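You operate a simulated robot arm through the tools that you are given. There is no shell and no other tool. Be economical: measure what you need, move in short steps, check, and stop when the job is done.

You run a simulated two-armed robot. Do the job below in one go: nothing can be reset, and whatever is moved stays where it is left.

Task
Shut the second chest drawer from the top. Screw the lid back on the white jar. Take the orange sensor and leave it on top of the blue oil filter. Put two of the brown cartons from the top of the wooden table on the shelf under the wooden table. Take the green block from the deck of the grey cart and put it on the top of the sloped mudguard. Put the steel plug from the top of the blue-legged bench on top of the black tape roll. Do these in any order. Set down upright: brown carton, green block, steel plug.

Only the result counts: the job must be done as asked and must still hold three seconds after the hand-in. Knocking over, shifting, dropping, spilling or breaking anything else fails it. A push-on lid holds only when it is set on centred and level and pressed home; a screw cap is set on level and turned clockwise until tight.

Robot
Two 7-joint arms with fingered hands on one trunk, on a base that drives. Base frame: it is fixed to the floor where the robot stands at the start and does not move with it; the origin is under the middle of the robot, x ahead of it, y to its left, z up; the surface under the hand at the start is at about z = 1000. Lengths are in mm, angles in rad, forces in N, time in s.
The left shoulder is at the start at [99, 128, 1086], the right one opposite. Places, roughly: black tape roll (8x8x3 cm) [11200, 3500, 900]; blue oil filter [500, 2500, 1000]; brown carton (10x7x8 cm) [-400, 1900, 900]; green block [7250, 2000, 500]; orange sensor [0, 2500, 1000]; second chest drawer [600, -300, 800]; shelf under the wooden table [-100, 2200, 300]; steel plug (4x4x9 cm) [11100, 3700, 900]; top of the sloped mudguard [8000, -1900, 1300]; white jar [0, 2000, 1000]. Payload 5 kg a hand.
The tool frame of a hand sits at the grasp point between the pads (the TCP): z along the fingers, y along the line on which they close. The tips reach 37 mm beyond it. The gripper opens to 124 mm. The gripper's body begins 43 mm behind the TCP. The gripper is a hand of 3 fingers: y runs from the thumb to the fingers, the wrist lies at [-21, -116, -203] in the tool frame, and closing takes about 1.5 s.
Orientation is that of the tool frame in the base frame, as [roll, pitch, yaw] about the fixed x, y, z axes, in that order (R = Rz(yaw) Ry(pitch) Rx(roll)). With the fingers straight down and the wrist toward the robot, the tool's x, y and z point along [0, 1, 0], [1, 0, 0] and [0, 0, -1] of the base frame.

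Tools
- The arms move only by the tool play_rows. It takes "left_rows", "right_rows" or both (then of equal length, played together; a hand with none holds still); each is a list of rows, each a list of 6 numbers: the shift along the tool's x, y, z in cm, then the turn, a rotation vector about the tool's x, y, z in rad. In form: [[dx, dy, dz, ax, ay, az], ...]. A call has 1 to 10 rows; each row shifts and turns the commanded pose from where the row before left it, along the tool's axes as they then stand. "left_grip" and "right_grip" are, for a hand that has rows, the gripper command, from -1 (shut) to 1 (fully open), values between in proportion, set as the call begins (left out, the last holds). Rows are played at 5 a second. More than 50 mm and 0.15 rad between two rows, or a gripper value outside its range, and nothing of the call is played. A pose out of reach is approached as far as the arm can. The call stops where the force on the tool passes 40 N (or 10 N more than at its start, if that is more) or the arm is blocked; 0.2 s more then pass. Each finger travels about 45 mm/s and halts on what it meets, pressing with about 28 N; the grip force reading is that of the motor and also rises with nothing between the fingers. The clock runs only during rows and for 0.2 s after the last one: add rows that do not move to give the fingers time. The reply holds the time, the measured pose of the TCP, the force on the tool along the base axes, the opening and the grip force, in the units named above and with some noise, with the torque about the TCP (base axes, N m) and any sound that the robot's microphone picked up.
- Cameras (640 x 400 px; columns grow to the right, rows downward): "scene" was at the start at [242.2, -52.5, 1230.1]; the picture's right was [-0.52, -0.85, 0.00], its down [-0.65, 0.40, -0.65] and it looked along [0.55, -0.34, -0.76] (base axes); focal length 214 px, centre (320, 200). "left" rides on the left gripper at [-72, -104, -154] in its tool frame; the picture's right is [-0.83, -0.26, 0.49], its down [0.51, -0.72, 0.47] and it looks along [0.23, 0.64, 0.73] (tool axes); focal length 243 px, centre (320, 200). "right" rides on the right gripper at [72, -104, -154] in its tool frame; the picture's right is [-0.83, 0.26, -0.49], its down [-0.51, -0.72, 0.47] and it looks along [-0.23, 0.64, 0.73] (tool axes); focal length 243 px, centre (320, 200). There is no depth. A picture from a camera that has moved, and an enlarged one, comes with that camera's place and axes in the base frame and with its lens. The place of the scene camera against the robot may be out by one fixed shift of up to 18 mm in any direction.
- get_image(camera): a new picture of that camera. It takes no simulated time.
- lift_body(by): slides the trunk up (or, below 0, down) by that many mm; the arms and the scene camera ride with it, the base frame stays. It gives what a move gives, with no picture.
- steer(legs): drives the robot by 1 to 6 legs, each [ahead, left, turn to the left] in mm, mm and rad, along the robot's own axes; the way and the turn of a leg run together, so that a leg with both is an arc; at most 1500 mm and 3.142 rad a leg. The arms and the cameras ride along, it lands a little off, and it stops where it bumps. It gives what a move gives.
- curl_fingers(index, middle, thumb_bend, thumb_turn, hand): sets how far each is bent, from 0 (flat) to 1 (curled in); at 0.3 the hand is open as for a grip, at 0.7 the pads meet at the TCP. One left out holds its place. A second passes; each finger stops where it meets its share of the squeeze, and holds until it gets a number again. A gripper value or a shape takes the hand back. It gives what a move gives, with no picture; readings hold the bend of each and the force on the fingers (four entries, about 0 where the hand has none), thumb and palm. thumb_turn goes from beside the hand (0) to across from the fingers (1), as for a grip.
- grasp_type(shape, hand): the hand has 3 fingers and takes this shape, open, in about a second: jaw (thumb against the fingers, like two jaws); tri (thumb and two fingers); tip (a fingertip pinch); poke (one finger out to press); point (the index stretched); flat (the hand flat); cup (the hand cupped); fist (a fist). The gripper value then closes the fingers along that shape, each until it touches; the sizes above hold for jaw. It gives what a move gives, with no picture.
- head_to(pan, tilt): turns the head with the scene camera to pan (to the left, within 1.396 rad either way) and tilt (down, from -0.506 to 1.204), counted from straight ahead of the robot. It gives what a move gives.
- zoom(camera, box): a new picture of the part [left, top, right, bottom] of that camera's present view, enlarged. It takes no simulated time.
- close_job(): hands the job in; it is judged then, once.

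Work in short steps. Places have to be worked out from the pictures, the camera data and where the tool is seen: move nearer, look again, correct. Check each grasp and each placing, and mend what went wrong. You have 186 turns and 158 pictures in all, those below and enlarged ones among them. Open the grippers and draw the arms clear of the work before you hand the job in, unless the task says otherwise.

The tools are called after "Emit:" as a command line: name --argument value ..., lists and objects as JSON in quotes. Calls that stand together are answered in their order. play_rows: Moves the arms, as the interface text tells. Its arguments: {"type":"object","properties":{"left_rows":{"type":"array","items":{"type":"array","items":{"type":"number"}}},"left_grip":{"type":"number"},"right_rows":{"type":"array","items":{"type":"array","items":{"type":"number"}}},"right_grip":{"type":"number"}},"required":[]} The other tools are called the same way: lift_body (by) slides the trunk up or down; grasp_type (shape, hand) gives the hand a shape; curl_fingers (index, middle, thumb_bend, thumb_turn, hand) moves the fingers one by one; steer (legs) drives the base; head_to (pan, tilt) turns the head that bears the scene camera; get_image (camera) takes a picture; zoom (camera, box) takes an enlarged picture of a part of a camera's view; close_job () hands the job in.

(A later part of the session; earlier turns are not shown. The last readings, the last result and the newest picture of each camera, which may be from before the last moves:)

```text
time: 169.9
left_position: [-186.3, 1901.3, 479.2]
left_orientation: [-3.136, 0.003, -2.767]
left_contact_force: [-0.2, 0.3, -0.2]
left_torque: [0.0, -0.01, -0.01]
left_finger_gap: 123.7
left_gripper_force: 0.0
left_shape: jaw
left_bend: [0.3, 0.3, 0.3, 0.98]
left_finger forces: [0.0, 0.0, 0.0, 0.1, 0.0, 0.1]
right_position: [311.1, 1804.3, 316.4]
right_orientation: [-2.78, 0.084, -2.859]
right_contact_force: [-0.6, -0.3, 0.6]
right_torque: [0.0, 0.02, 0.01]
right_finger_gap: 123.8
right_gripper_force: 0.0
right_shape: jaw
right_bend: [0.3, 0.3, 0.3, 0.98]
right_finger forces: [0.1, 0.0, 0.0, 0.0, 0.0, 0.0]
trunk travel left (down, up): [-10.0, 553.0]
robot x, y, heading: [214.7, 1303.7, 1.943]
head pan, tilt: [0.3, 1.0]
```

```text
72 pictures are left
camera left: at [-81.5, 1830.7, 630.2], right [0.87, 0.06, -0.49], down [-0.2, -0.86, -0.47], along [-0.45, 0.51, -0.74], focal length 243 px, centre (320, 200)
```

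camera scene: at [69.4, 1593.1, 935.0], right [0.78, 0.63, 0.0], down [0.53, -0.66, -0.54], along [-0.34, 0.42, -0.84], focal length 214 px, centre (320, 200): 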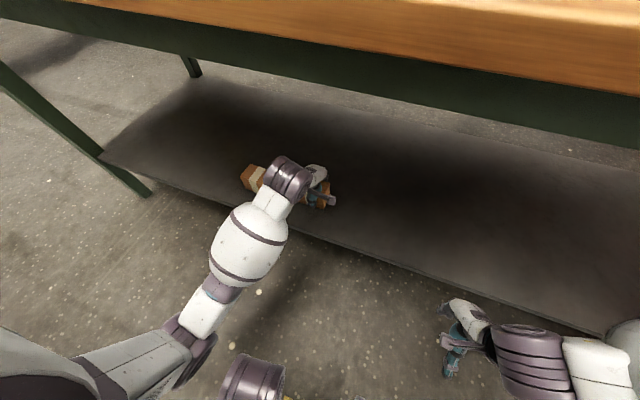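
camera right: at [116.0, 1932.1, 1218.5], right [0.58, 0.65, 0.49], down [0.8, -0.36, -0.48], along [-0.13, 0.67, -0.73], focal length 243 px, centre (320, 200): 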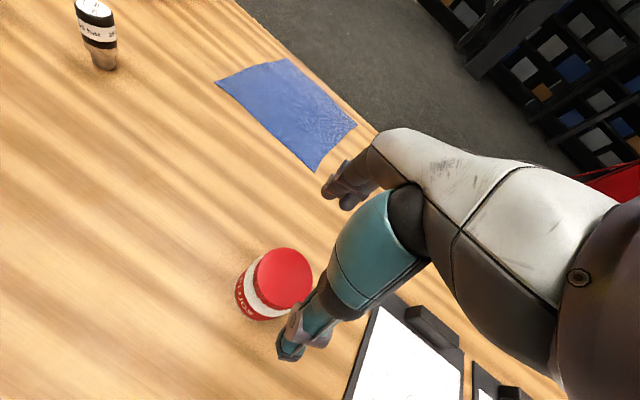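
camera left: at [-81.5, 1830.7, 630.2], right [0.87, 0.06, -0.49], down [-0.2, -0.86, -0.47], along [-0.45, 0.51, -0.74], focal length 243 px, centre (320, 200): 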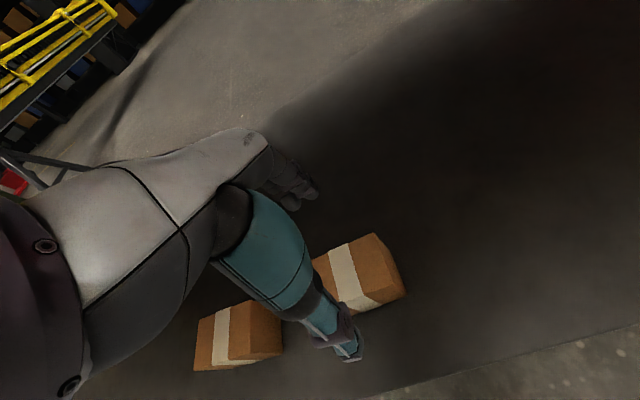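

Both cartons stand on the shelf. Next the sensor: I back out, raise the trunk, strafe right past the table's end and look at the passage.

Emit:
steer --legs '[[-420, 0, 0]]'

Emit:
lift_body --by 400

Emit:
steer --legs '[[0, -750, 0], [0, -750, 0]]'

Emit:
head_to --pan 0 --tilt 0.5

Emit:
get_image --camera "scene"

```text
time: 172.5
left_position: [-30.6, 1507.0, 477.1]
left_orientation: [-3.137, 0.004, -2.768]
left_contact_force: [-0.4, -0.2, 0.8]
left_torque: [0.01, 0.02, 0.02]
left_finger_gap: 123.7
left_gripper_force: 0.1
left_shape: jaw
left_bend: [0.3, 0.3, 0.3, 0.98]
left_finger forces: [0.0, 0.0, 0.0, 0.1, 0.0, 0.0]
right_position: [467.4, 1411.4, 316.7]
right_orientation: [-2.781, 0.084, -2.856]
right_contact_force: [0.3, -0.2, 0.2]
right_torque: [0.01, -0.02, 0.01]
right_finger_gap: 124.0
right_gripper_force: 0.1
right_shape: jaw
right_bend: [0.3, 0.3, 0.3, 0.98]
right_finger forces: [0.0, 0.0, 0.1, 0.0, 0.0, 0.0]
trunk travel left (down, up): [-10.0, 553.0]
robot x, y, heading: [366.3, 907.3, 1.945]
head pan, tilt: [0.3, 1.0]
```

```text
time: 176.4
left_position: [-31.1, 1506.8, 878.0]
left_orientation: [-3.136, 0.004, -2.769]
left_contact_force: [0.0, -0.2, 0.0]
left_torque: [-0.03, -0.02, -0.01]
left_finger_gap: 123.8
left_gripper_force: 0.0
left_shape: jaw
left_bend: [0.3, 0.3, 0.3, 0.98]
left_finger forces: [0.0, 0.0, 0.2, 0.0, 0.0, 0.0]
right_position: [466.9, 1411.7, 716.6]
right_orientation: [-2.781, 0.083, -2.858]
right_contact_force: [0.4, 0.0, -0.2]
right_torque: [-0.02, 0.0, 0.0]
right_finger_gap: 123.8
right_gripper_force: 0.1
right_shape: jaw
right_bend: [0.3, 0.3, 0.3, 0.98]
right_finger forces: [0.0, 0.0, 0.0, 0.0, 0.0, 0.1]
trunk travel left (down, up): [-410.0, 153.0]
robot x, y, heading: [369.1, 912.8, 1.945]
head pan, tilt: [0.3, 1.0]
```

```text
time: 190.1
left_position: [1390.1, 2056.9, 878.2]
left_orientation: [-3.136, 0.005, -2.779]
left_contact_force: [0.3, 0.3, 0.8]
left_torque: [-0.01, -0.01, 0.05]
left_finger_gap: 124.0
left_gripper_force: 0.0
left_shape: jaw
left_bend: [0.3, 0.3, 0.3, 0.98]
left_finger forces: [0.0, 0.1, 0.0, 0.0, 0.0, 0.0]
right_position: [1886.8, 1952.8, 717.7]
right_orientation: [-2.781, 0.084, -2.871]
right_contact_force: [-0.9, -0.1, 0.1]
right_torque: [0.01, 0.03, 0.0]
right_finger_gap: 124.0
right_gripper_force: 0.1
right_shape: jaw
right_bend: [0.3, 0.3, 0.3, 0.98]
right_finger forces: [0.0, 0.0, 0.0, 0.0, 0.1, 0.1]
trunk travel left (down, up): [-410.0, 153.0]
robot x, y, heading: [1782.0, 1451.1, 1.932]
head pan, tilt: [0.3, 1.0]
```

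```text
time: 191.0
left_position: [1390.2, 2056.5, 877.8]
left_orientation: [-3.137, 0.004, -2.78]
left_contact_force: [0.1, 0.3, -0.1]
left_torque: [-0.02, -0.03, -0.02]
left_finger_gap: 123.7
left_gripper_force: 0.1
left_shape: jaw
left_bend: [0.3, 0.3, 0.3, 0.98]
left_finger forces: [0.1, 0.1, 0.0, 0.0, 0.1, 0.0]
right_position: [1887.4, 1952.8, 717.0]
right_orientation: [-2.781, 0.083, -2.871]
right_contact_force: [-0.4, 0.0, 0.5]
right_torque: [0.01, -0.02, 0.0]
right_finger_gap: 123.8
right_gripper_force: 0.0
right_shape: jaw
right_bend: [0.3, 0.3, 0.3, 0.98]
right_finger forces: [0.0, 0.0, 0.0, 0.0, 0.0, 0.0]
trunk travel left (down, up): [-410.0, 153.0]
robot x, y, heading: [1780.3, 1452.7, 1.933]
head pan, tilt: [0.0, 0.499]
```

```text
71 pictures are left
camera scene: at [1695.8, 1660.6, 1399.2], right [0.94, 0.35, 0.0], down [0.17, -0.45, -0.88], along [-0.31, 0.82, -0.48], focal length 214 px, centre (320, 200)
```

scene: 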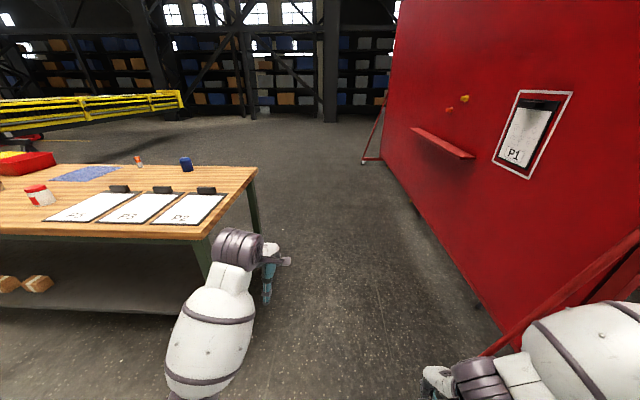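

The passage (≈1.2 m wide) between table end and red board is free. I shift slightly right, drive through, then turn around behind the table.

Emit:
steer --legs '[[0, -90, 0.01], [1300, 0, 0], [1290, 0, 0], [0, 350, 0], [0, 0, 3.14]]'

Emit:
head_to --pan -0.4 --tilt 0.4

Emit:
get_image --camera "scene"

```text
time: 192.5
left_position: [1458.1, 2077.3, 878.2]
left_orientation: [-3.138, 0.006, -2.765]
left_contact_force: [0.3, 0.2, 0.5]
left_torque: [-0.01, 0.01, -0.01]
left_finger_gap: 124.0
left_gripper_force: 0.0
left_shape: jaw
left_bend: [0.3, 0.3, 0.3, 0.98]
left_finger forces: [0.0, 0.0, 0.0, 0.0, 0.1, 0.0]
right_position: [1948.4, 1981.3, 724.3]
right_orientation: [-2.79, 0.075, -2.843]
right_contact_force: [-0.6, -0.6, -0.3]
right_torque: [0.0, 0.02, 0.04]
right_finger_gap: 123.8
right_gripper_force: 0.1
right_shape: jaw
right_bend: [0.3, 0.3, 0.3, 0.98]
right_finger forces: [0.0, 0.0, 0.1, 0.0, 0.0, 0.0]
trunk travel left (down, up): [-410.0, 153.0]
robot x, y, heading: [1855.5, 1482.2, 1.948]
head pan, tilt: [0.0, 0.499]
stopped in leg 1: the robot was blocked; the commanded pose is now the measured one
```

```text
time: 193.4
left_position: [1456.6, 2078.0, 878.7]
left_orientation: [-3.137, 0.007, -2.763]
left_contact_force: [0.3, -0.2, 0.0]
left_torque: [0.02, -0.01, -0.01]
left_finger_gap: 123.6
left_gripper_force: 0.0
left_shape: jaw
left_bend: [0.3, 0.3, 0.3, 0.98]
left_finger forces: [0.0, 0.1, 0.0, 0.0, 0.0, 0.1]
right_position: [1948.4, 1981.6, 725.0]
right_orientation: [-2.789, 0.081, -2.844]
right_contact_force: [0.0, -0.4, -0.4]
right_torque: [0.0, 0.01, 0.01]
right_finger_gap: 124.1
right_gripper_force: 0.1
right_shape: jaw
right_bend: [0.3, 0.3, 0.3, 0.98]
right_finger forces: [0.0, 0.0, 0.1, 0.0, 0.1, 0.0]
trunk travel left (down, up): [-410.0, 153.0]
robot x, y, heading: [1859.8, 1484.4, 1.943]
head pan, tilt: [-0.4, 0.4]
```

```text
70 pictures are left
camera scene: at [1801.9, 1692.2, 1409.2], right [1.0, -0.02, 0.0], down [-0.01, -0.39, -0.92], along [0.02, 0.92, -0.39], focal length 214 px, centre (320, 200)
```

scene: 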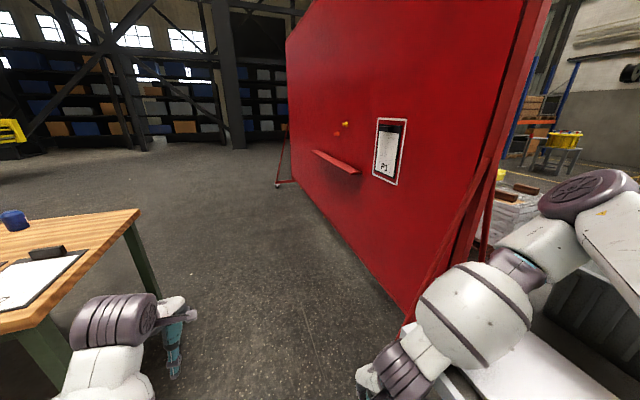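

The right arm seems to have met the white cart to the right. I look at it before moving away to the left.

Emit:
head_to --pan -1.0 --tilt 0.7

Emit:
get_image --camera "scene"

```text
time: 194.4
left_position: [1456.7, 2077.3, 878.0]
left_orientation: [-3.138, 0.009, -2.768]
left_contact_force: [-0.2, 1.0, 0.1]
left_torque: [-0.03, 0.01, -0.01]
left_finger_gap: 123.7
left_gripper_force: 0.2
left_shape: jaw
left_bend: [0.3, 0.3, 0.3, 0.98]
left_finger forces: [0.0, 0.1, 0.0, 0.1, 0.0, 0.0]
right_position: [1950.6, 1981.9, 723.1]
right_orientation: [-2.79, 0.081, -2.847]
right_contact_force: [-0.3, -0.4, 0.6]
right_torque: [0.01, 0.03, 0.02]
right_finger_gap: 123.7
right_gripper_force: 0.0
right_shape: jaw
right_bend: [0.3, 0.3, 0.3, 0.98]
right_finger forces: [0.0, 0.0, 0.0, 0.0, 0.0, 0.0]
trunk travel left (down, up): [-410.0, 153.0]
robot x, y, heading: [1860.7, 1484.9, 1.943]
head pan, tilt: [-1.0, 0.7]
```

```text
69 pictures are left
camera scene: at [1849.2, 1668.6, 1382.5], right [0.81, -0.58, 0.0], down [-0.37, -0.52, -0.77], along [0.45, 0.62, -0.64], focal length 214 px, centre (320, 200)
```

scene: 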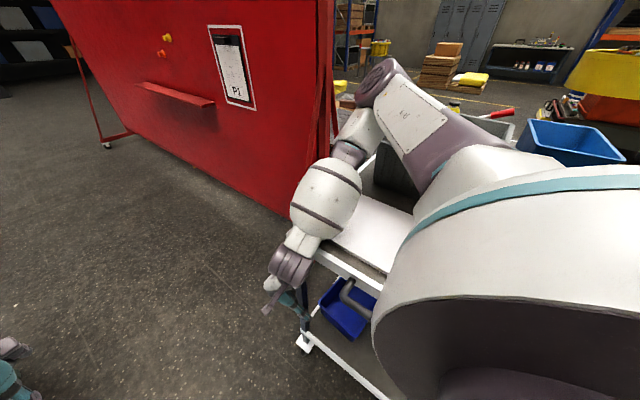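

The right elbow hangs over the white cart; its forearm touched the cart edge. I strafe back left, raise the trunk and lift both hands so the arms pass above everything.

Emit:
steer --legs '[[0, 110, 0]]'

Emit:
lift_body --by 150

Emit:
play_rows --left_rows '[[0, 0, -4, 0, 0, 0], [0, 0, -4, 0, 0, 0], [0, 0, -4, 0, 0, 0], [0, 0, -4, 0, 0, 0], [0, 0, -4, 0, 0, 0], [0, 0, -4, 0, 0, 0], [0, 0, 0, 0, 0, 0], [0, 0, 0, 0, 0, 0], [0, 0, 0, 0, 0, 0]]' --right_rows '[[0, 1, -4, -0.1, 0, 0], [0, 1, -4, -0.1, 0, 0], [0, 2, -4, -0.1, 0, 0], [0, 2, -4, 0, -0.08, 0], [0, 2, -4, 0, 0, 0], [0, 2, -4, 0, 0, 0], [0, 2, -4, 0, 0, 0], [0, 2, -4, 0, 0, 0], [0, 2, -4, 0, 0, 0]]'

Emit:
get_image --camera "scene"

```text
time: 196.0
left_position: [1359.6, 2041.3, 877.0]
left_orientation: [-3.137, 0.002, -2.767]
left_contact_force: [0.0, -0.7, -0.4]
left_torque: [0.0, -0.03, -0.01]
left_finger_gap: 123.7
left_gripper_force: 0.0
left_shape: jaw
left_bend: [0.3, 0.3, 0.3, 0.98]
left_finger forces: [0.0, 0.0, 0.0, 0.0, 0.1, 0.1]
right_position: [1853.2, 1944.1, 719.8]
right_orientation: [-2.786, 0.075, -2.847]
right_contact_force: [-0.6, -0.6, -0.3]
right_torque: [0.0, 0.01, -0.04]
right_finger_gap: 123.9
right_gripper_force: 0.1
right_shape: jaw
right_bend: [0.3, 0.3, 0.3, 0.98]
right_finger forces: [0.1, 0.0, 0.0, 0.0, 0.0, 0.0]
trunk travel left (down, up): [-410.0, 153.0]
robot x, y, heading: [1756.7, 1443.7, 1.952]
head pan, tilt: [-1.0, 0.7]
```

```text
time: 197.8
left_position: [1359.4, 2040.6, 1024.4]
left_orientation: [-3.131, 0.004, -2.766]
left_contact_force: [-0.1, 0.8, 0.1]
left_torque: [0.01, 0.0, 0.01]
left_finger_gap: 123.7
left_gripper_force: 0.1
left_shape: jaw
left_bend: [0.3, 0.3, 0.3, 0.98]
left_finger forces: [0.1, 0.0, 0.0, 0.0, 0.0, 0.0]
right_position: [1853.1, 1944.5, 869.5]
right_orientation: [-2.782, 0.076, -2.847]
right_contact_force: [-0.3, -0.2, 0.1]
right_torque: [0.01, 0.04, 0.0]
right_finger_gap: 124.0
right_gripper_force: 0.2
right_shape: jaw
right_bend: [0.3, 0.3, 0.3, 0.98]
right_finger forces: [0.0, 0.0, 0.0, 0.0, 0.0, 0.1]
trunk travel left (down, up): [-560.0, 3.0]
robot x, y, heading: [1758.0, 1440.4, 1.949]
head pan, tilt: [-1.0, 0.7]
```

```text
time: 199.8
left_position: [1357.0, 2041.4, 1268.0]
left_orientation: [-3.138, 0.005, -2.766]
left_contact_force: [-0.6, 0.5, 0.5]
left_torque: [0.02, -0.01, 0.0]
left_finger_gap: 123.8
left_gripper_force: 0.1
left_shape: jaw
left_bend: [0.3, 0.3, 0.3, 0.98]
left_finger forces: [0.1, 0.0, 0.0, 0.1, 0.0, 0.0]
right_position: [1751.0, 2127.4, 1209.7]
right_orientation: [-3.087, 0.157, -2.841]
right_contact_force: [-0.8, 0.1, 0.2]
right_torque: [0.0, -0.03, 0.01]
right_finger_gap: 123.8
right_gripper_force: 0.1
right_shape: jaw
right_bend: [0.3, 0.3, 0.3, 0.98]
right_finger forces: [0.0, 0.0, 0.1, 0.0, 0.1, 0.0]
trunk travel left (down, up): [-560.0, 3.0]
robot x, y, heading: [1761.2, 1443.9, 1.947]
head pan, tilt: [-1.0, 0.7]
```

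```text
68 pictures are left
camera scene: at [1793.3, 1528.8, 1560.5], right [0.81, -0.58, 0.0], down [-0.38, -0.52, -0.77], along [0.45, 0.62, -0.64], focal length 214 px, centre (320, 200)
```

scene: 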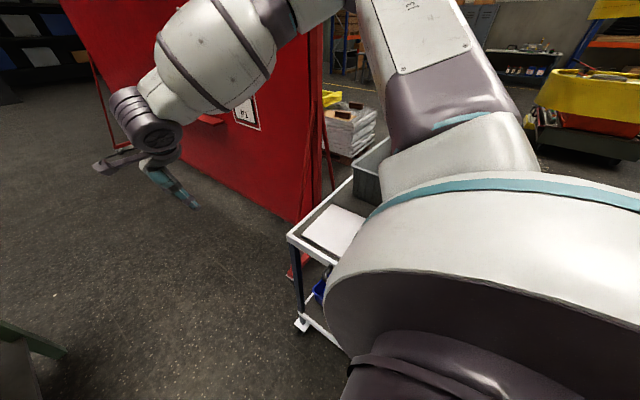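

Arms are now high and forward; the path is clear. I drive forward through the passage, shift left and turn around.

Emit:
steer --legs '[[1300, 0, 0], [1300, 0, 0]]'

Emit:
steer --legs '[[0, 250, 0], [0, 0, 3.14]]'

Emit:
head_to --pan -0.4 --tilt 0.5

Emit:
get_image --camera "scene"

```text
time: 212.5
left_position: [381.5, 4469.3, 1269.1]
left_orientation: [-3.139, 0.004, -2.755]
left_contact_force: [0.3, -0.6, 0.1]
left_torque: [0.03, -0.04, 0.01]
left_finger_gap: 123.9
left_gripper_force: 0.1
left_shape: jaw
left_bend: [0.3, 0.3, 0.3, 0.98]
left_finger forces: [0.0, 0.0, 0.0, 0.0, 0.1, 0.1]
right_position: [775.7, 4557.5, 1208.4]
right_orientation: [-3.086, 0.154, -2.834]
right_contact_force: [-0.3, 0.0, 0.1]
right_torque: [-0.01, 0.01, -0.01]
right_finger_gap: 123.8
right_gripper_force: 0.1
right_shape: jaw
right_bend: [0.3, 0.3, 0.3, 0.98]
right_finger forces: [0.0, 0.0, 0.0, 0.0, 0.1, 0.0]
trunk travel left (down, up): [-560.0, 3.0]
robot x, y, heading: [785.8, 3870.8, 1.954]
head pan, tilt: [-1.0, 0.7]
```

```text
time: 222.7
left_position: [968.3, 3188.9, 1267.5]
left_orientation: [-3.136, 0.003, 0.397]
left_contact_force: [0.6, -0.4, -0.2]
left_torque: [0.01, 0.0, 0.02]
left_finger_gap: 123.9
left_gripper_force: 0.1
left_shape: jaw
left_bend: [0.3, 0.3, 0.3, 0.98]
left_finger forces: [0.0, 0.1, 0.0, 0.0, 0.0, 0.0]
right_position: [575.4, 3098.0, 1208.1]
right_orientation: [-3.085, 0.156, 0.32]
right_contact_force: [-0.1, -0.6, 0.2]
right_torque: [0.0, 0.02, 0.02]
right_finger_gap: 123.7
right_gripper_force: 0.0
right_shape: jaw
right_bend: [0.3, 0.3, 0.3, 0.98]
right_finger forces: [0.0, 0.0, 0.0, 0.1, 0.0, 0.1]
trunk travel left (down, up): [-560.0, 3.0]
robot x, y, heading: [564.1, 3780.4, -1.174]
head pan, tilt: [-1.0, 0.7]
```

```text
time: 223.7
left_position: [969.2, 3189.0, 1268.2]
left_orientation: [-3.136, 0.003, 0.396]
left_contact_force: [-0.7, 0.5, 0.6]
left_torque: [0.01, -0.06, 0.02]
left_finger_gap: 123.9
left_gripper_force: 0.0
left_shape: jaw
left_bend: [0.3, 0.3, 0.3, 0.98]
left_finger forces: [0.1, 0.0, 0.0, 0.0, 0.0, 0.1]
right_position: [575.9, 3096.1, 1207.3]
right_orientation: [-3.085, 0.155, 0.319]
right_contact_force: [0.2, -0.1, 0.8]
right_torque: [0.01, -0.01, -0.02]
right_finger_gap: 123.7
right_gripper_force: 0.1
right_shape: jaw
right_bend: [0.3, 0.3, 0.3, 0.98]
right_finger forces: [0.0, 0.0, 0.0, 0.0, 0.1, 0.0]
trunk travel left (down, up): [-560.0, 3.0]
robot x, y, heading: [559.1, 3776.8, -1.183]
head pan, tilt: [-0.4, 0.499]
```

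```text
67 pictures are left
camera scene: at [567.1, 3647.8, 1577.9], right [-1.0, 0.0, 0.0], down [0.0, 0.48, -0.88], along [0.0, -0.88, -0.48], focal length 214 px, centre (320, 200)
```

scene: 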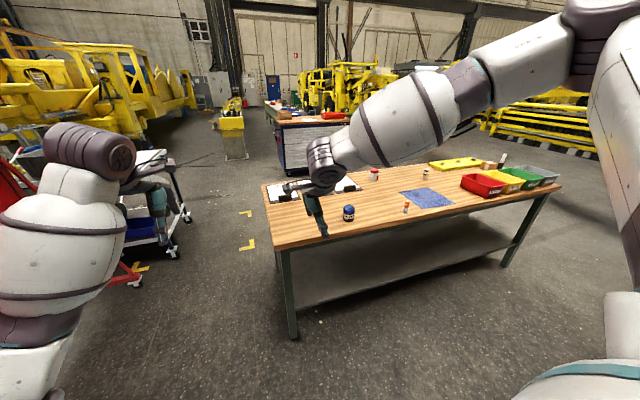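

Sensor ≈(43,2523), filter ≈(404,2611). I move right/forward so both fall into the right hand's range, then look from closer.

Emit:
steer --legs '[[0, -520, -0.017], [310, 0, 0]]'

Emit:
head_to --pan -0.35 --tilt 0.95

Emit:
get_image --camera "scene"

Emit:
get_image --camera "right"

```text
time: 230.4
left_position: [593.8, 2700.6, 1269.6]
left_orientation: [-3.14, 0.004, 0.383]
left_contact_force: [-0.7, 0.5, 0.5]
left_torque: [-0.01, -0.03, 0.01]
left_finger_gap: 123.7
left_gripper_force: 0.0
left_shape: jaw
left_bend: [0.3, 0.3, 0.3, 0.98]
left_finger forces: [0.0, 0.0, 0.1, 0.1, 0.0, 0.0]
right_position: [199.6, 2614.0, 1210.1]
right_orientation: [-3.087, 0.155, 0.308]
right_contact_force: [0.1, -0.1, 0.2]
right_torque: [-0.03, 0.03, 0.01]
right_finger_gap: 123.8
right_gripper_force: 0.0
right_shape: jaw
right_bend: [0.3, 0.3, 0.3, 0.98]
right_finger forces: [0.1, 0.0, 0.0, 0.0, 0.0, 0.0]
trunk travel left (down, up): [-560.0, 3.0]
robot x, y, heading: [188.0, 3293.0, -1.186]
head pan, tilt: [-0.4, 0.499]
```

```text
time: 231.3
left_position: [595.4, 2698.5, 1267.0]
left_orientation: [-3.138, 0.004, 0.385]
left_contact_force: [-0.1, 0.3, -0.5]
left_torque: [0.02, 0.01, -0.01]
left_finger_gap: 123.7
left_gripper_force: 0.0
left_shape: jaw
left_bend: [0.3, 0.3, 0.3, 0.98]
left_finger forces: [0.1, 0.0, 0.0, 0.1, 0.1, 0.0]
right_position: [200.5, 2611.1, 1208.3]
right_orientation: [-3.084, 0.155, 0.306]
right_contact_force: [0.4, -1.3, -0.6]
right_torque: [0.02, 0.0, 0.03]
right_finger_gap: 123.6
right_gripper_force: 0.1
right_shape: jaw
right_bend: [0.3, 0.3, 0.3, 0.98]
right_finger forces: [0.0, 0.0, 0.1, 0.0, 0.0, 0.0]
trunk travel left (down, up): [-560.0, 3.0]
robot x, y, heading: [193.6, 3294.4, -1.188]
head pan, tilt: [-0.351, 0.949]
```

```text
66 pictures are left
camera scene: at [203.0, 3179.7, 1540.3], right [-1.0, -0.03, 0.0], down [-0.03, 0.81, -0.58], along [0.02, -0.58, -0.81], focal length 214 px, centre (320, 200)
```

scene: 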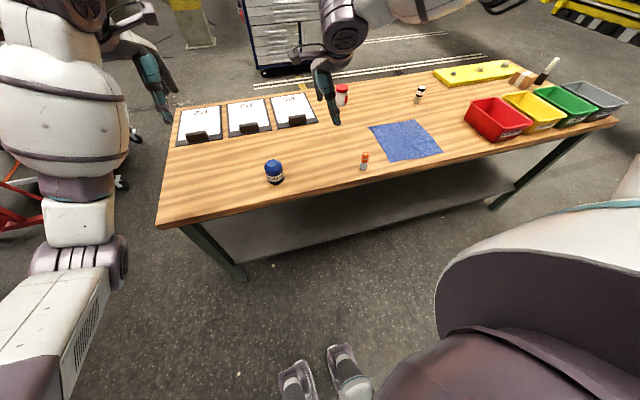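

```text
65 pictures are left
camera right: at [263.7, 2731.0, 1353.9], right [-0.62, -0.5, 0.6], down [-0.77, 0.54, -0.35], along [-0.15, -0.68, -0.72], focal length 243 px, centre (320, 200)
```

right: 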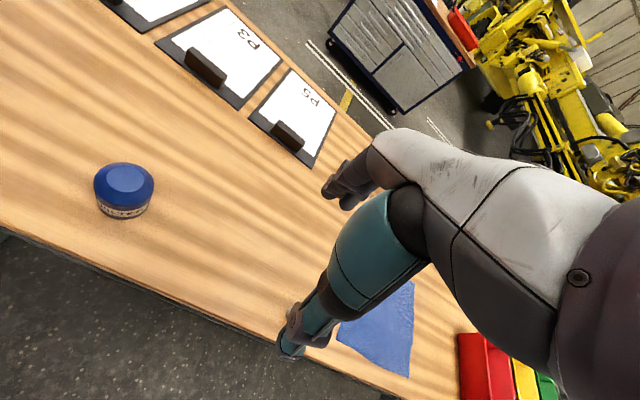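

I zoom on the sensor and filter.

Emit:
zoom --camera "scene" --box '[240, 130, 400, 210]'

```text
4.00 times, centred on (320, 170) of scene
camera zoom: at [203.0, 3179.7, 1540.3], right [-1.0, -0.03, 0.0], down [-0.03, 0.81, -0.58], along [0.02, -0.58, -0.81], focal length 858 px, centre (320, 320)
```

zoom: 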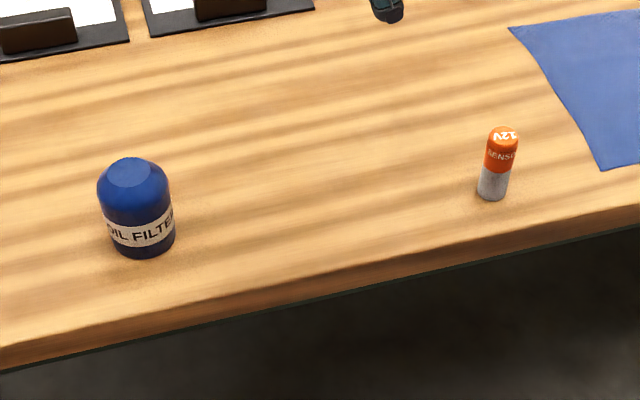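

Sensor stands ~80 mm tall at ≈(43,2535); filter ≈(403,2605), flat top ≈z 958. I level the right hand and move it above the sensor.

Emit:
play_rows --right_rows '[[0, 0, 0, -0.03, 0.08, 0], [0, 0, 0, -0.027, 0.075, 0], [-3.4, 0.3, 3.0, 0, 0, 0], [-3.4, 0.3, 3.0, 0, 0, 0], [-3.4, 0.3, 3.0, 0, 0, 0], [-3.4, 0.3, 3.0, 0, 0, 0], [-3.4, 0.3, 3.0, 0, 0, 0], [0, 0, 1.5, 0, 0, 0]]' --right_grip 1

Emit:
get_image --camera "right"

Emit:
zoom --camera "scene" --box '[310, 100, 430, 190]'

```text
time: 233.2
left_position: [595.1, 2700.4, 1267.7]
left_orientation: [-3.136, 0.004, 0.384]
left_contact_force: [-0.5, 0.9, 0.6]
left_torque: [0.04, 0.01, 0.02]
left_finger_gap: 123.6
left_gripper_force: 0.0
left_shape: jaw
left_bend: [0.3, 0.3, 0.3, 0.98]
left_finger forces: [0.0, 0.1, 0.0, 0.1, 0.0, 0.1]
right_position: [43.0, 2545.0, 1043.0]
right_orientation: [3.14, 0.0, 0.302]
right_contact_force: [-0.1, 0.1, 0.3]
right_torque: [0.01, -0.01, -0.01]
right_finger_gap: 123.9
right_gripper_force: 0.0
right_shape: jaw
right_bend: [0.3, 0.3, 0.3, 0.98]
right_finger forces: [0.0, 0.0, 0.0, 0.0, 0.0, 0.0]
trunk travel left (down, up): [-560.0, 3.0]
robot x, y, heading: [190.9, 3292.7, -1.187]
head pan, tilt: [-0.351, 0.949]
```

```text
63 pictures are left
camera right: at [80.8, 2666.9, 1196.6], right [-0.71, -0.5, 0.49], down [-0.7, 0.54, -0.47], along [-0.03, -0.68, -0.73], focal length 243 px, centre (320, 200)
```

right: 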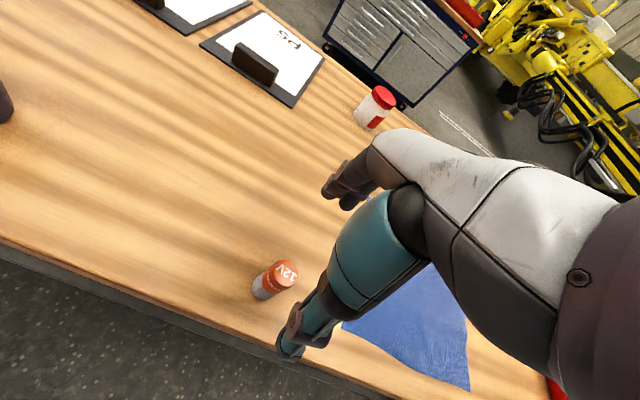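

```text
4.44 times, centred on (370, 145) of scene
camera zoom: at [203.3, 3180.6, 1540.4], right [-1.0, -0.03, 0.0], down [-0.03, 0.81, -0.58], along [0.02, -0.58, -0.81], focal length 953 px, centre (98, 444)
```

zoom: 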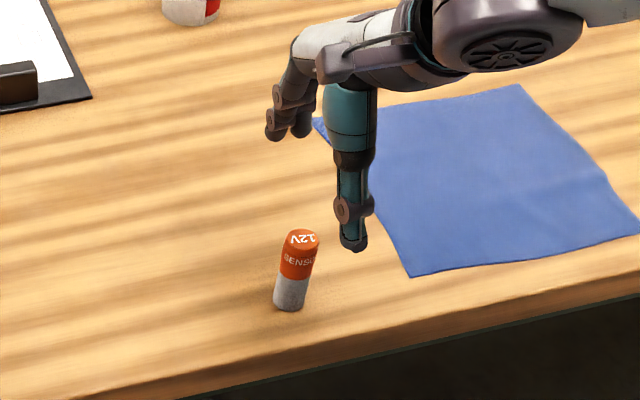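

Sensor is within ~5 mm of the tool axis. I correct, descend to z≈940 and grip.

Emit:
play_rows --right_rows '[[0.3, -0.4, 2.3, 0, 0, 0], [0, 0, 3, 0, 0, 0], [0, 0, 3, 0, 0, 0], [0, 0, 2, 0, 0, 0], [0, 0, 0, 0, 0, 0]]'

Emit:
play_rows --right_rows '[[0, 0, 0, 0, 0, 0], [0, 0, 0, 0, 0, 0], [0, 0, 0, 0, 0, 0], [0, 0, 0, 0, 0, 0], [0, 0, 0, 0, 0, 0], [0, 0, 0, 0, 0, 0], [0, 0, 0, 0, 0, 0], [0, 0, 0, 0, 0, 0], [0, 0, 0, 0, 0, 0]]' --right_grip -1

Emit:
zoom --camera "right" --box '[200, 150, 420, 350]'

```text
time: 234.3
left_position: [594.8, 2699.1, 1267.4]
left_orientation: [-3.14, 0.004, 0.384]
left_contact_force: [0.2, 0.3, 0.7]
left_torque: [0.03, 0.03, 0.0]
left_finger_gap: 123.8
left_gripper_force: 0.1
left_shape: jaw
left_bend: [0.3, 0.3, 0.3, 0.98]
left_finger forces: [0.1, 0.0, 0.0, 0.0, 0.1, 0.1]
right_position: [43.5, 2551.8, 940.6]
right_orientation: [3.139, 0.001, 0.303]
right_contact_force: [0.1, -0.7, 0.0]
right_torque: [0.03, -0.01, -0.02]
right_finger_gap: 123.7
right_gripper_force: 0.0
right_shape: jaw
right_bend: [0.3, 0.3, 0.3, 0.98]
right_finger forces: [0.0, 0.1, 0.0, 0.1, 0.0, 0.0]
trunk travel left (down, up): [-560.0, 3.0]
robot x, y, heading: [191.5, 3291.9, -1.186]
head pan, tilt: [-0.351, 0.949]
```

```text
time: 236.3
left_position: [594.0, 2699.6, 1266.4]
left_orientation: [-3.136, 0.003, 0.385]
left_contact_force: [-0.7, -0.2, -0.5]
left_torque: [-0.01, 0.02, 0.02]
left_finger_gap: 123.6
left_gripper_force: 0.1
left_shape: jaw
left_bend: [0.3, 0.3, 0.3, 0.98]
left_finger forces: [0.1, 0.0, 0.0, 0.1, 0.0, 0.1]
right_position: [42.6, 2551.4, 939.2]
right_orientation: [3.139, 0.0, 0.304]
right_contact_force: [0.5, -0.3, 0.2]
right_torque: [-0.02, -0.03, 0.0]
right_finger_gap: 20.2
right_gripper_force: 27.7
right_shape: jaw
right_bend: [0.73, 0.65, 0.74, 1.0]
right_finger forces: [15.7, 7.2, 0.0, 0.0, 24.7, 0.1]
trunk travel left (down, up): [-560.0, 3.0]
robot x, y, heading: [192.6, 3295.1, -1.188]
head pan, tilt: [-0.351, 0.949]
```

```text
2.00 times, centred on (310, 250) of right
camera zoom: at [81.6, 2673.2, 1092.8], right [-0.71, -0.5, 0.49], down [-0.7, 0.54, -0.47], along [-0.03, -0.68, -0.73], focal length 485 px, centre (340, 100)
```

zoom: 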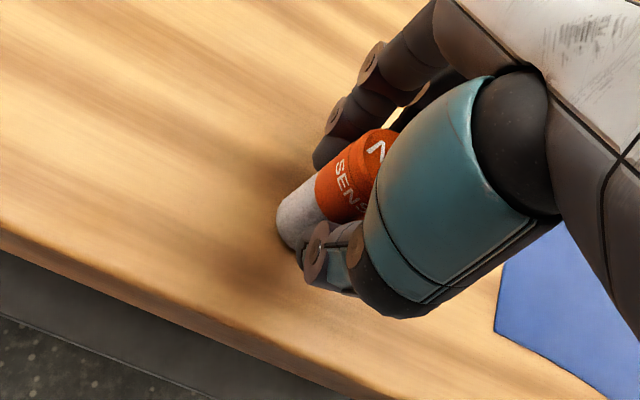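

Sensor gripped. I lift it 150 mm and carry it over toward the filter.

Emit:
play_rows --right_rows '[[0, 0, -2, 0, 0, 0], [0, 0, -4, 0, 0, 0], [0, 0, -4, 0, 0, 0], [0, 0, -4, 0, 0, 0], [4, 0.5, 0, 0, 0, 0], [4, 0.5, 0, 0, 0, 0], [4, 0.5, 0, 0, 0, 0], [4, 0.5, 0, 0, 0, 0], [4, 0.5, 0, 0, 0, 0]]'

Emit:
play_rows --right_rows '[[4, 0.5, 0, 0, 0, 0], [4, 0.5, 0, 0, 0, 0], [4, 0.5, 0, 0, 0, 0], [0, 0, 0, 0, 0, 0]]'

Emit:
get_image --camera "right"

Emit:
zoom --camera "scene" --box '[220, 110, 340, 200]'

```text
time: 238.3
left_position: [598.7, 2697.7, 1265.3]
left_orientation: [-3.135, 0.006, 0.386]
left_contact_force: [0.1, 0.1, 0.7]
left_torque: [-0.01, 0.03, -0.03]
left_finger_gap: 123.8
left_gripper_force: 0.0
left_shape: jaw
left_bend: [0.3, 0.3, 0.3, 0.98]
left_finger forces: [0.1, 0.0, 0.0, 0.0, 0.1, 0.0]
right_position: [243.7, 2589.2, 1080.5]
right_orientation: [-3.141, 0.003, 0.302]
right_contact_force: [1.4, 0.0, -1.2]
right_torque: [0.0, 0.04, -0.03]
right_finger_gap: 20.0
right_gripper_force: 27.4
right_shape: jaw
right_bend: [0.73, 0.66, 0.74, 1.0]
right_finger forces: [15.8, 7.5, 0.1, 0.1, 24.4, 0.0]
trunk travel left (down, up): [-560.0, 3.0]
robot x, y, heading: [192.4, 3295.0, -1.184]
head pan, tilt: [-0.351, 0.949]
```

```text
time: 239.3
left_position: [592.6, 2698.4, 1269.4]
left_orientation: [-3.138, 0.004, 0.383]
left_contact_force: [-0.1, -0.5, 0.3]
left_torque: [0.0, 0.0, -0.03]
left_finger_gap: 123.7
left_gripper_force: 0.2
left_shape: jaw
left_bend: [0.3, 0.3, 0.3, 0.98]
left_finger forces: [0.0, 0.0, 0.1, 0.0, 0.1, 0.1]
right_position: [360.8, 2607.3, 1081.6]
right_orientation: [3.14, -0.001, 0.302]
right_contact_force: [0.2, 0.5, -2.7]
right_torque: [0.01, -0.02, 0.02]
right_finger_gap: 19.9
right_gripper_force: 28.2
right_shape: jaw
right_bend: [0.73, 0.66, 0.74, 1.0]
right_finger forces: [15.9, 7.8, 0.0, 0.0, 24.5, 0.0]
trunk travel left (down, up): [-560.0, 3.0]
robot x, y, heading: [190.7, 3294.8, -1.189]
head pan, tilt: [-0.351, 0.949]
```

```text
60 pictures are left
camera right: at [398.6, 2729.0, 1235.1], right [-0.72, -0.5, 0.49], down [-0.7, 0.54, -0.47], along [-0.03, -0.68, -0.73], focal length 243 px, centre (320, 200)
```

right: 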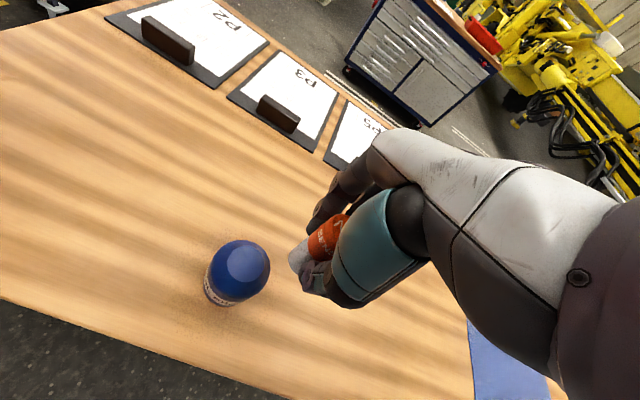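

```text
4.44 times, centred on (280, 155) of scene
camera zoom: at [201.4, 3180.9, 1540.5], right [-1.0, -0.03, 0.0], down [-0.03, 0.81, -0.58], along [0.02, -0.58, -0.81], focal length 953 px, centre (498, 400)
```

zoom: 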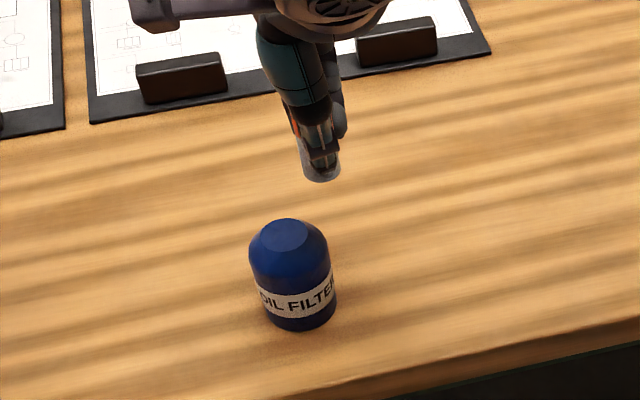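

Both cameras give filter − sensor ≈ (+37,+13) mm. I move there and lower to just above the filter top.

Emit:
play_rows --right_rows '[[2, -0.1, 0, 0, 0, 0], [1.9, 0, 0, 0, 0, 0], [0, 0, 2, 0, 0, 0], [0, 0, 1.5, 0, 0, 0], [0, 0, 0, 0, 0, 0]]'

Emit:
zoom --camera "right" --box '[200, 150, 420, 350]'

Emit:
zoom --camera "scene" --box '[230, 120, 320, 190]'

```text
time: 240.6
left_position: [594.0, 2698.6, 1266.7]
left_orientation: [-3.137, 0.004, 0.382]
left_contact_force: [1.1, 1.3, 0.2]
left_torque: [0.01, 0.03, -0.02]
left_finger_gap: 123.9
left_gripper_force: 0.1
left_shape: jaw
left_bend: [0.3, 0.3, 0.3, 0.98]
left_finger forces: [0.0, 0.0, 0.0, 0.1, 0.1, 0.1]
right_position: [372.2, 2622.6, 1057.3]
right_orientation: [3.14, -0.002, 0.302]
right_contact_force: [-0.8, 0.1, -1.2]
right_torque: [-0.01, 0.01, 0.01]
right_finger_gap: 20.0
right_gripper_force: 28.6
right_shape: jaw
right_bend: [0.73, 0.66, 0.74, 1.0]
right_finger forces: [16.0, 7.8, 0.0, 0.1, 24.4, 0.0]
right hand out of reach, approached as far as the arm can: row 2, 3, 4
trunk travel left (down, up): [-560.0, 3.0]
robot x, y, heading: [189.9, 3295.8, -1.185]
head pan, tilt: [-0.351, 0.949]
```

```text
2.00 times, centred on (310, 250) of right
camera zoom: at [409.6, 2743.4, 1212.0], right [-0.71, -0.5, 0.49], down [-0.7, 0.54, -0.47], along [-0.03, -0.68, -0.73], focal length 485 px, centre (340, 100)
```

zoom: 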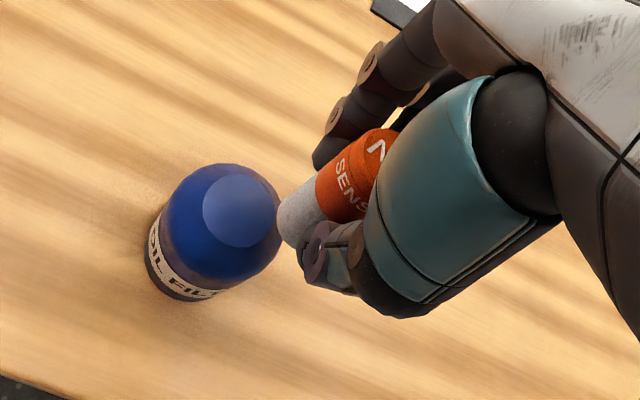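

```text
5.71 times, centred on (275, 155) of scene
camera zoom: at [202.8, 3180.8, 1540.4], right [-1.0, -0.03, 0.0], down [-0.03, 0.81, -0.58], along [0.02, -0.58, -0.81], focal length 1226 px, centre (577, 457)
```

zoom: 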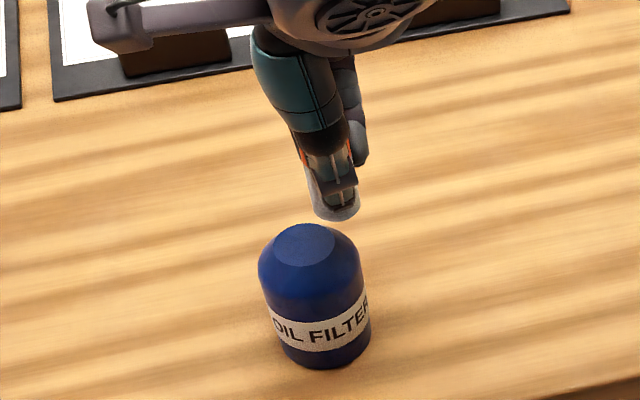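

The right arm hits its reach limit on that side. I strafe the robot 150 mm left (hand rides along, well above the filter) and check.

Emit:
play_rows --right_rows '[[-2, 0, -2, 0, 0, 0], [-2, 0, -1, 0, 0, 0], [0, 0, 0, 0, 0, 0]]'

Emit:
steer --legs '[[0, 150, 0]]'

Emit:
play_rows --right_rows '[[0, 0, 0, 0, 0, 0]]'

```text
time: 241.3
left_position: [595.1, 2698.8, 1266.9]
left_orientation: [-3.138, 0.004, 0.385]
left_contact_force: [0.0, 0.2, -0.2]
left_torque: [0.05, 0.01, 0.0]
left_finger_gap: 123.5
left_gripper_force: 0.1
left_shape: jaw
left_bend: [0.3, 0.3, 0.3, 0.98]
left_finger forces: [0.1, 0.1, 0.1, 0.0, 0.1, 0.0]
right_position: [333.4, 2610.0, 1086.8]
right_orientation: [-3.141, 0.001, 0.305]
right_contact_force: [-0.2, 0.5, -1.3]
right_torque: [-0.01, -0.03, 0.01]
right_finger_gap: 20.1
right_gripper_force: 28.3
right_shape: jaw
right_bend: [0.73, 0.66, 0.74, 1.0]
right_finger forces: [16.0, 7.9, 0.1, 0.0, 24.4, 0.1]
trunk travel left (down, up): [-560.0, 3.0]
robot x, y, heading: [188.5, 3295.6, -1.189]
head pan, tilt: [-0.351, 0.949]
```

```text
time: 243.3
left_position: [731.8, 2753.4, 1267.7]
left_orientation: [-3.137, 0.004, 0.383]
left_contact_force: [0.2, -0.9, 0.2]
left_torque: [0.03, -0.04, -0.01]
left_finger_gap: 123.8
left_gripper_force: 0.1
left_shape: jaw
left_bend: [0.3, 0.3, 0.3, 0.98]
left_finger forces: [0.0, 0.1, 0.0, 0.0, 0.1, 0.1]
right_position: [469.9, 2664.9, 1086.8]
right_orientation: [3.141, -0.001, 0.303]
right_contact_force: [0.7, 0.3, -2.1]
right_torque: [0.01, -0.05, 0.01]
right_finger_gap: 20.2
right_gripper_force: 27.9
right_shape: jaw
right_bend: [0.73, 0.66, 0.74, 1.0]
right_finger forces: [16.0, 7.9, 0.1, 0.0, 24.5, 0.1]
trunk travel left (down, up): [-560.0, 3.0]
robot x, y, heading: [327.8, 3354.3, -1.186]
head pan, tilt: [-0.351, 0.949]
```

```text
time: 243.7
left_position: [732.2, 2754.5, 1266.0]
left_orientation: [-3.137, 0.002, 0.385]
left_contact_force: [-0.5, 0.0, 0.4]
left_torque: [0.0, -0.03, -0.02]
left_finger_gap: 123.6
left_gripper_force: 0.1
left_shape: jaw
left_bend: [0.3, 0.3, 0.3, 0.98]
left_finger forces: [0.0, 0.1, 0.1, 0.0, 0.0, 0.0]
right_position: [470.6, 2665.3, 1088.2]
right_orientation: [3.14, 0.0, 0.303]
right_contact_force: [-0.8, 0.0, -1.2]
right_torque: [0.0, 0.02, -0.01]
right_finger_gap: 20.1
right_gripper_force: 28.4
right_shape: jaw
right_bend: [0.73, 0.66, 0.74, 1.0]
right_finger forces: [16.1, 7.8, 0.1, 0.1, 24.4, 0.0]
trunk travel left (down, up): [-560.0, 3.0]
robot x, y, heading: [329.7, 3352.0, -1.189]
head pan, tilt: [-0.351, 0.949]
```

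Target for the sensor is (400,2619). I move over it and lower to 20 mm above the filter top.

Emit:
play_rows --right_rows '[[-2.7, 0.8, 0, 0, 0, 0], [-2.7, 0.8, 0, 0, 0, 0], [-2.7, 0.7, 0, 0, 0, 0], [0, 0, 2.4, 0, 0, 0], [0, 0, 2.4, 0, 0, 0], [0, 0, 0, 0, 0, 0]]'

Emit:
zoom --camera "right" --box '[200, 150, 420, 350]'

Emit:
zoom --camera "scene" --box '[280, 110, 400, 200]'

```text
time: 245.1
left_position: [731.9, 2755.8, 1268.1]
left_orientation: [-3.137, 0.002, 0.385]
left_contact_force: [-0.2, -0.2, -0.1]
left_torque: [-0.03, 0.0, 0.03]
left_finger_gap: 124.0
left_gripper_force: 0.1
left_shape: jaw
left_bend: [0.3, 0.3, 0.3, 0.98]
left_finger forces: [0.0, 0.0, 0.1, 0.0, 0.1, 0.1]
right_position: [399.9, 2619.7, 1040.4]
right_orientation: [3.139, 0.001, 0.303]
right_contact_force: [-1.1, 0.3, -1.2]
right_torque: [0.01, 0.03, -0.02]
right_finger_gap: 20.0
right_gripper_force: 27.8
right_shape: jaw
right_bend: [0.73, 0.66, 0.74, 1.0]
right_finger forces: [16.3, 8.0, 0.0, 0.1, 24.4, 0.0]
trunk travel left (down, up): [-560.0, 3.0]
robot x, y, heading: [329.4, 3348.9, -1.193]
head pan, tilt: [-0.351, 0.949]
```

```text
2.00 times, centred on (310, 250) of right
camera zoom: at [439.0, 2741.6, 1194.3], right [-0.71, -0.5, 0.49], down [-0.7, 0.54, -0.47], along [-0.03, -0.68, -0.73], focal length 485 px, centre (340, 100)
```

zoom: 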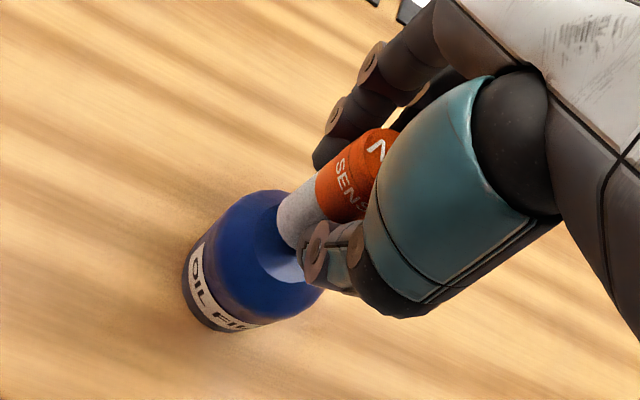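

```text
4.44 times, centred on (340, 155) of scene
camera zoom: at [340.2, 3237.4, 1540.6], right [-1.0, -0.03, 0.0], down [-0.03, 0.81, -0.58], along [0.02, -0.58, -0.81], focal length 953 px, centre (231, 400)
```

zoom: 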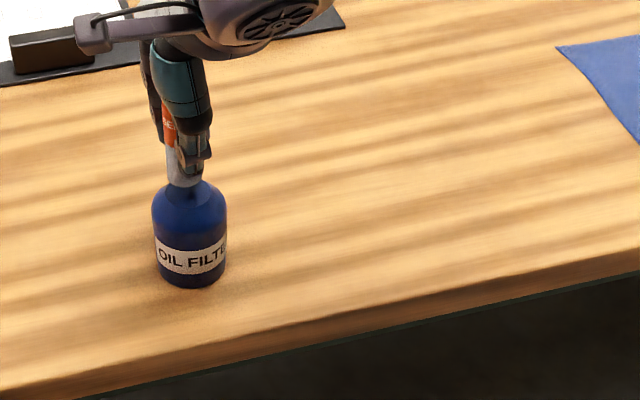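

Sensor offset from the filter centre is ~3–4 mm; I correct and lower to contact.

Emit:
play_rows --right_rows '[[-0.38, 0.2, 0, 0, 0, 0], [0, 0, 0.7, 0, 0, 0], [0, 0, 0.6, 0, 0, 0], [0, 0, 0.3, 0, 0, 0], [0, 0, 0.2, 0, 0, 0], [0, 0, 0, 0, 0, 0]]'

Emit:
zoom --camera "scene" --box '[280, 110, 400, 200]'

```text
time: 246.5
left_position: [731.8, 2757.1, 1270.7]
left_orientation: [3.141, 0.002, 0.384]
left_contact_force: [-0.1, -0.4, 0.3]
left_torque: [-0.02, 0.0, -0.03]
left_finger_gap: 123.8
left_gripper_force: 0.1
left_shape: jaw
left_bend: [0.3, 0.3, 0.3, 0.98]
left_finger forces: [0.0, 0.1, 0.0, 0.0, 0.1, 0.0]
right_position: [399.1, 2618.4, 1027.5]
right_orientation: [3.134, 0.0, 0.303]
right_contact_force: [-0.6, -3.2, 26.7]
right_torque: [-0.17, 0.01, -0.02]
right_finger_gap: 21.1
right_gripper_force: 28.4
right_shape: jaw
right_bend: [0.73, 0.65, 0.75, 1.0]
right_finger forces: [20.4, 11.6, 0.0, 0.0, 29.4, 0.0]
trunk travel left (down, up): [-560.0, 3.0]
robot x, y, heading: [329.5, 3355.2, -1.185]
head pan, tilt: [-0.351, 0.949]
```

```text
4.44 times, centred on (340, 155) of scene
camera zoom: at [340.3, 3240.1, 1541.1], right [-1.0, -0.03, 0.0], down [-0.03, 0.81, -0.58], along [0.02, -0.58, -0.81], focal length 953 px, centre (231, 400)
```

zoom: 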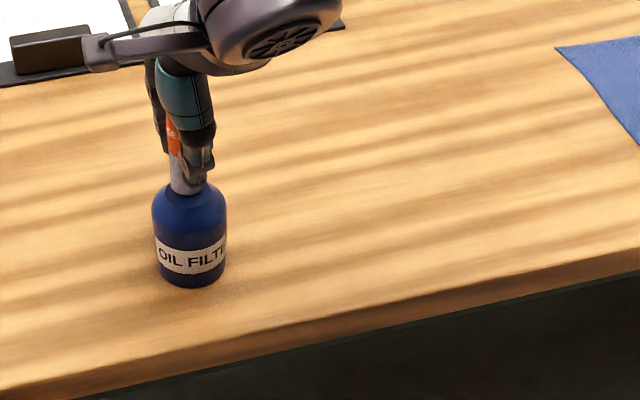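

Contact (27 N) — the sensor rests on the filter top. I relieve the pressure and release, then rise.

Emit:
play_rows --right_rows '[[0, 0, -0.4, 0, 0, 0], [0, 0, 0, 0, 0, 0], [0, 0, 0, 0, 0, 0]]'

Emit:
play_rows --right_rows '[[0, 0, 0, 0, 0, 0], [0, 0, 0, 0, 0, 0], [0, 0, 0, 0, 0, 0], [0, 0, 0, 0, 0, 0], [0, 0, 0, 0, 0, 0], [0, 0, 0, 0, 0, 0], [0, 0, -3, 0, 0, 0], [0, 0, -4, 0, 0, 0], [0, 0, -4, 0, 0, 0], [0, 0, -4, 0, 0, 0]]' --right_grip 1

Emit:
zoom --camera "scene" --box '[280, 110, 400, 200]'

```text
time: 247.3
left_position: [732.5, 2756.2, 1268.5]
left_orientation: [-3.138, 0.003, 0.385]
left_contact_force: [0.3, 0.0, 0.4]
left_torque: [0.01, 0.01, -0.02]
left_finger_gap: 124.0
left_gripper_force: 0.1
left_shape: jaw
left_bend: [0.3, 0.3, 0.3, 0.98]
left_finger forces: [0.0, 0.1, 0.0, 0.0, 0.0, 0.1]
right_position: [398.4, 2618.2, 1027.9]
right_orientation: [3.138, 0.001, 0.303]
right_contact_force: [3.0, -4.8, 20.0]
right_torque: [-0.32, -0.12, -0.03]
right_finger_gap: 21.3
right_gripper_force: 27.9
right_shape: jaw
right_bend: [0.73, 0.65, 0.75, 1.0]
right_finger forces: [21.4, 10.6, 0.1, 0.0, 26.8, 0.0]
trunk travel left (down, up): [-560.0, 3.0]
robot x, y, heading: [328.0, 3352.2, -1.185]
head pan, tilt: [-0.351, 0.949]
```

```text
time: 249.5
left_position: [733.0, 2756.4, 1268.8]
left_orientation: [-3.141, 0.003, 0.384]
left_contact_force: [0.0, -0.1, -0.2]
left_torque: [-0.01, 0.0, 0.01]
left_finger_gap: 124.0
left_gripper_force: 0.0
left_shape: jaw
left_bend: [0.3, 0.3, 0.3, 0.98]
left_finger forces: [0.0, 0.0, 0.1, 0.1, 0.0, 0.0]
right_position: [400.7, 2619.5, 1175.8]
right_orientation: [3.139, 0.001, 0.305]
right_contact_force: [0.4, 0.7, 0.5]
right_torque: [-0.03, 0.0, 0.0]
right_finger_gap: 123.8
right_gripper_force: 0.0
right_shape: jaw
right_bend: [0.3, 0.3, 0.3, 0.98]
right_finger forces: [0.1, 0.0, 0.0, 0.0, 0.0, 0.0]
trunk travel left (down, up): [-560.0, 3.0]
robot x, y, heading: [325.8, 3352.1, -1.184]
head pan, tilt: [-0.351, 0.949]
```

```text
4.44 times, centred on (340, 155) of scene
camera zoom: at [340.9, 3238.8, 1540.7], right [-1.0, -0.03, 0.0], down [-0.03, 0.81, -0.58], along [0.02, -0.58, -0.81], focal length 953 px, centre (231, 400)
```

zoom: 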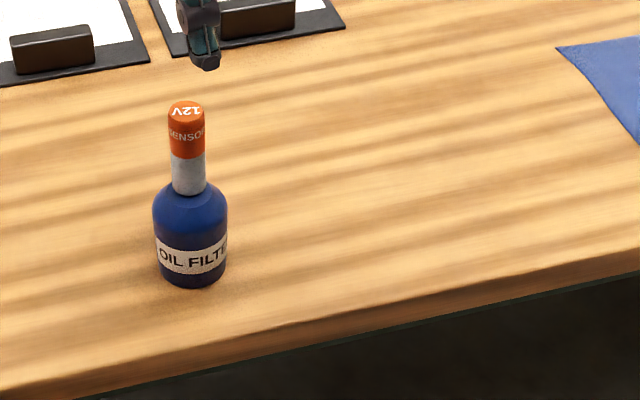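

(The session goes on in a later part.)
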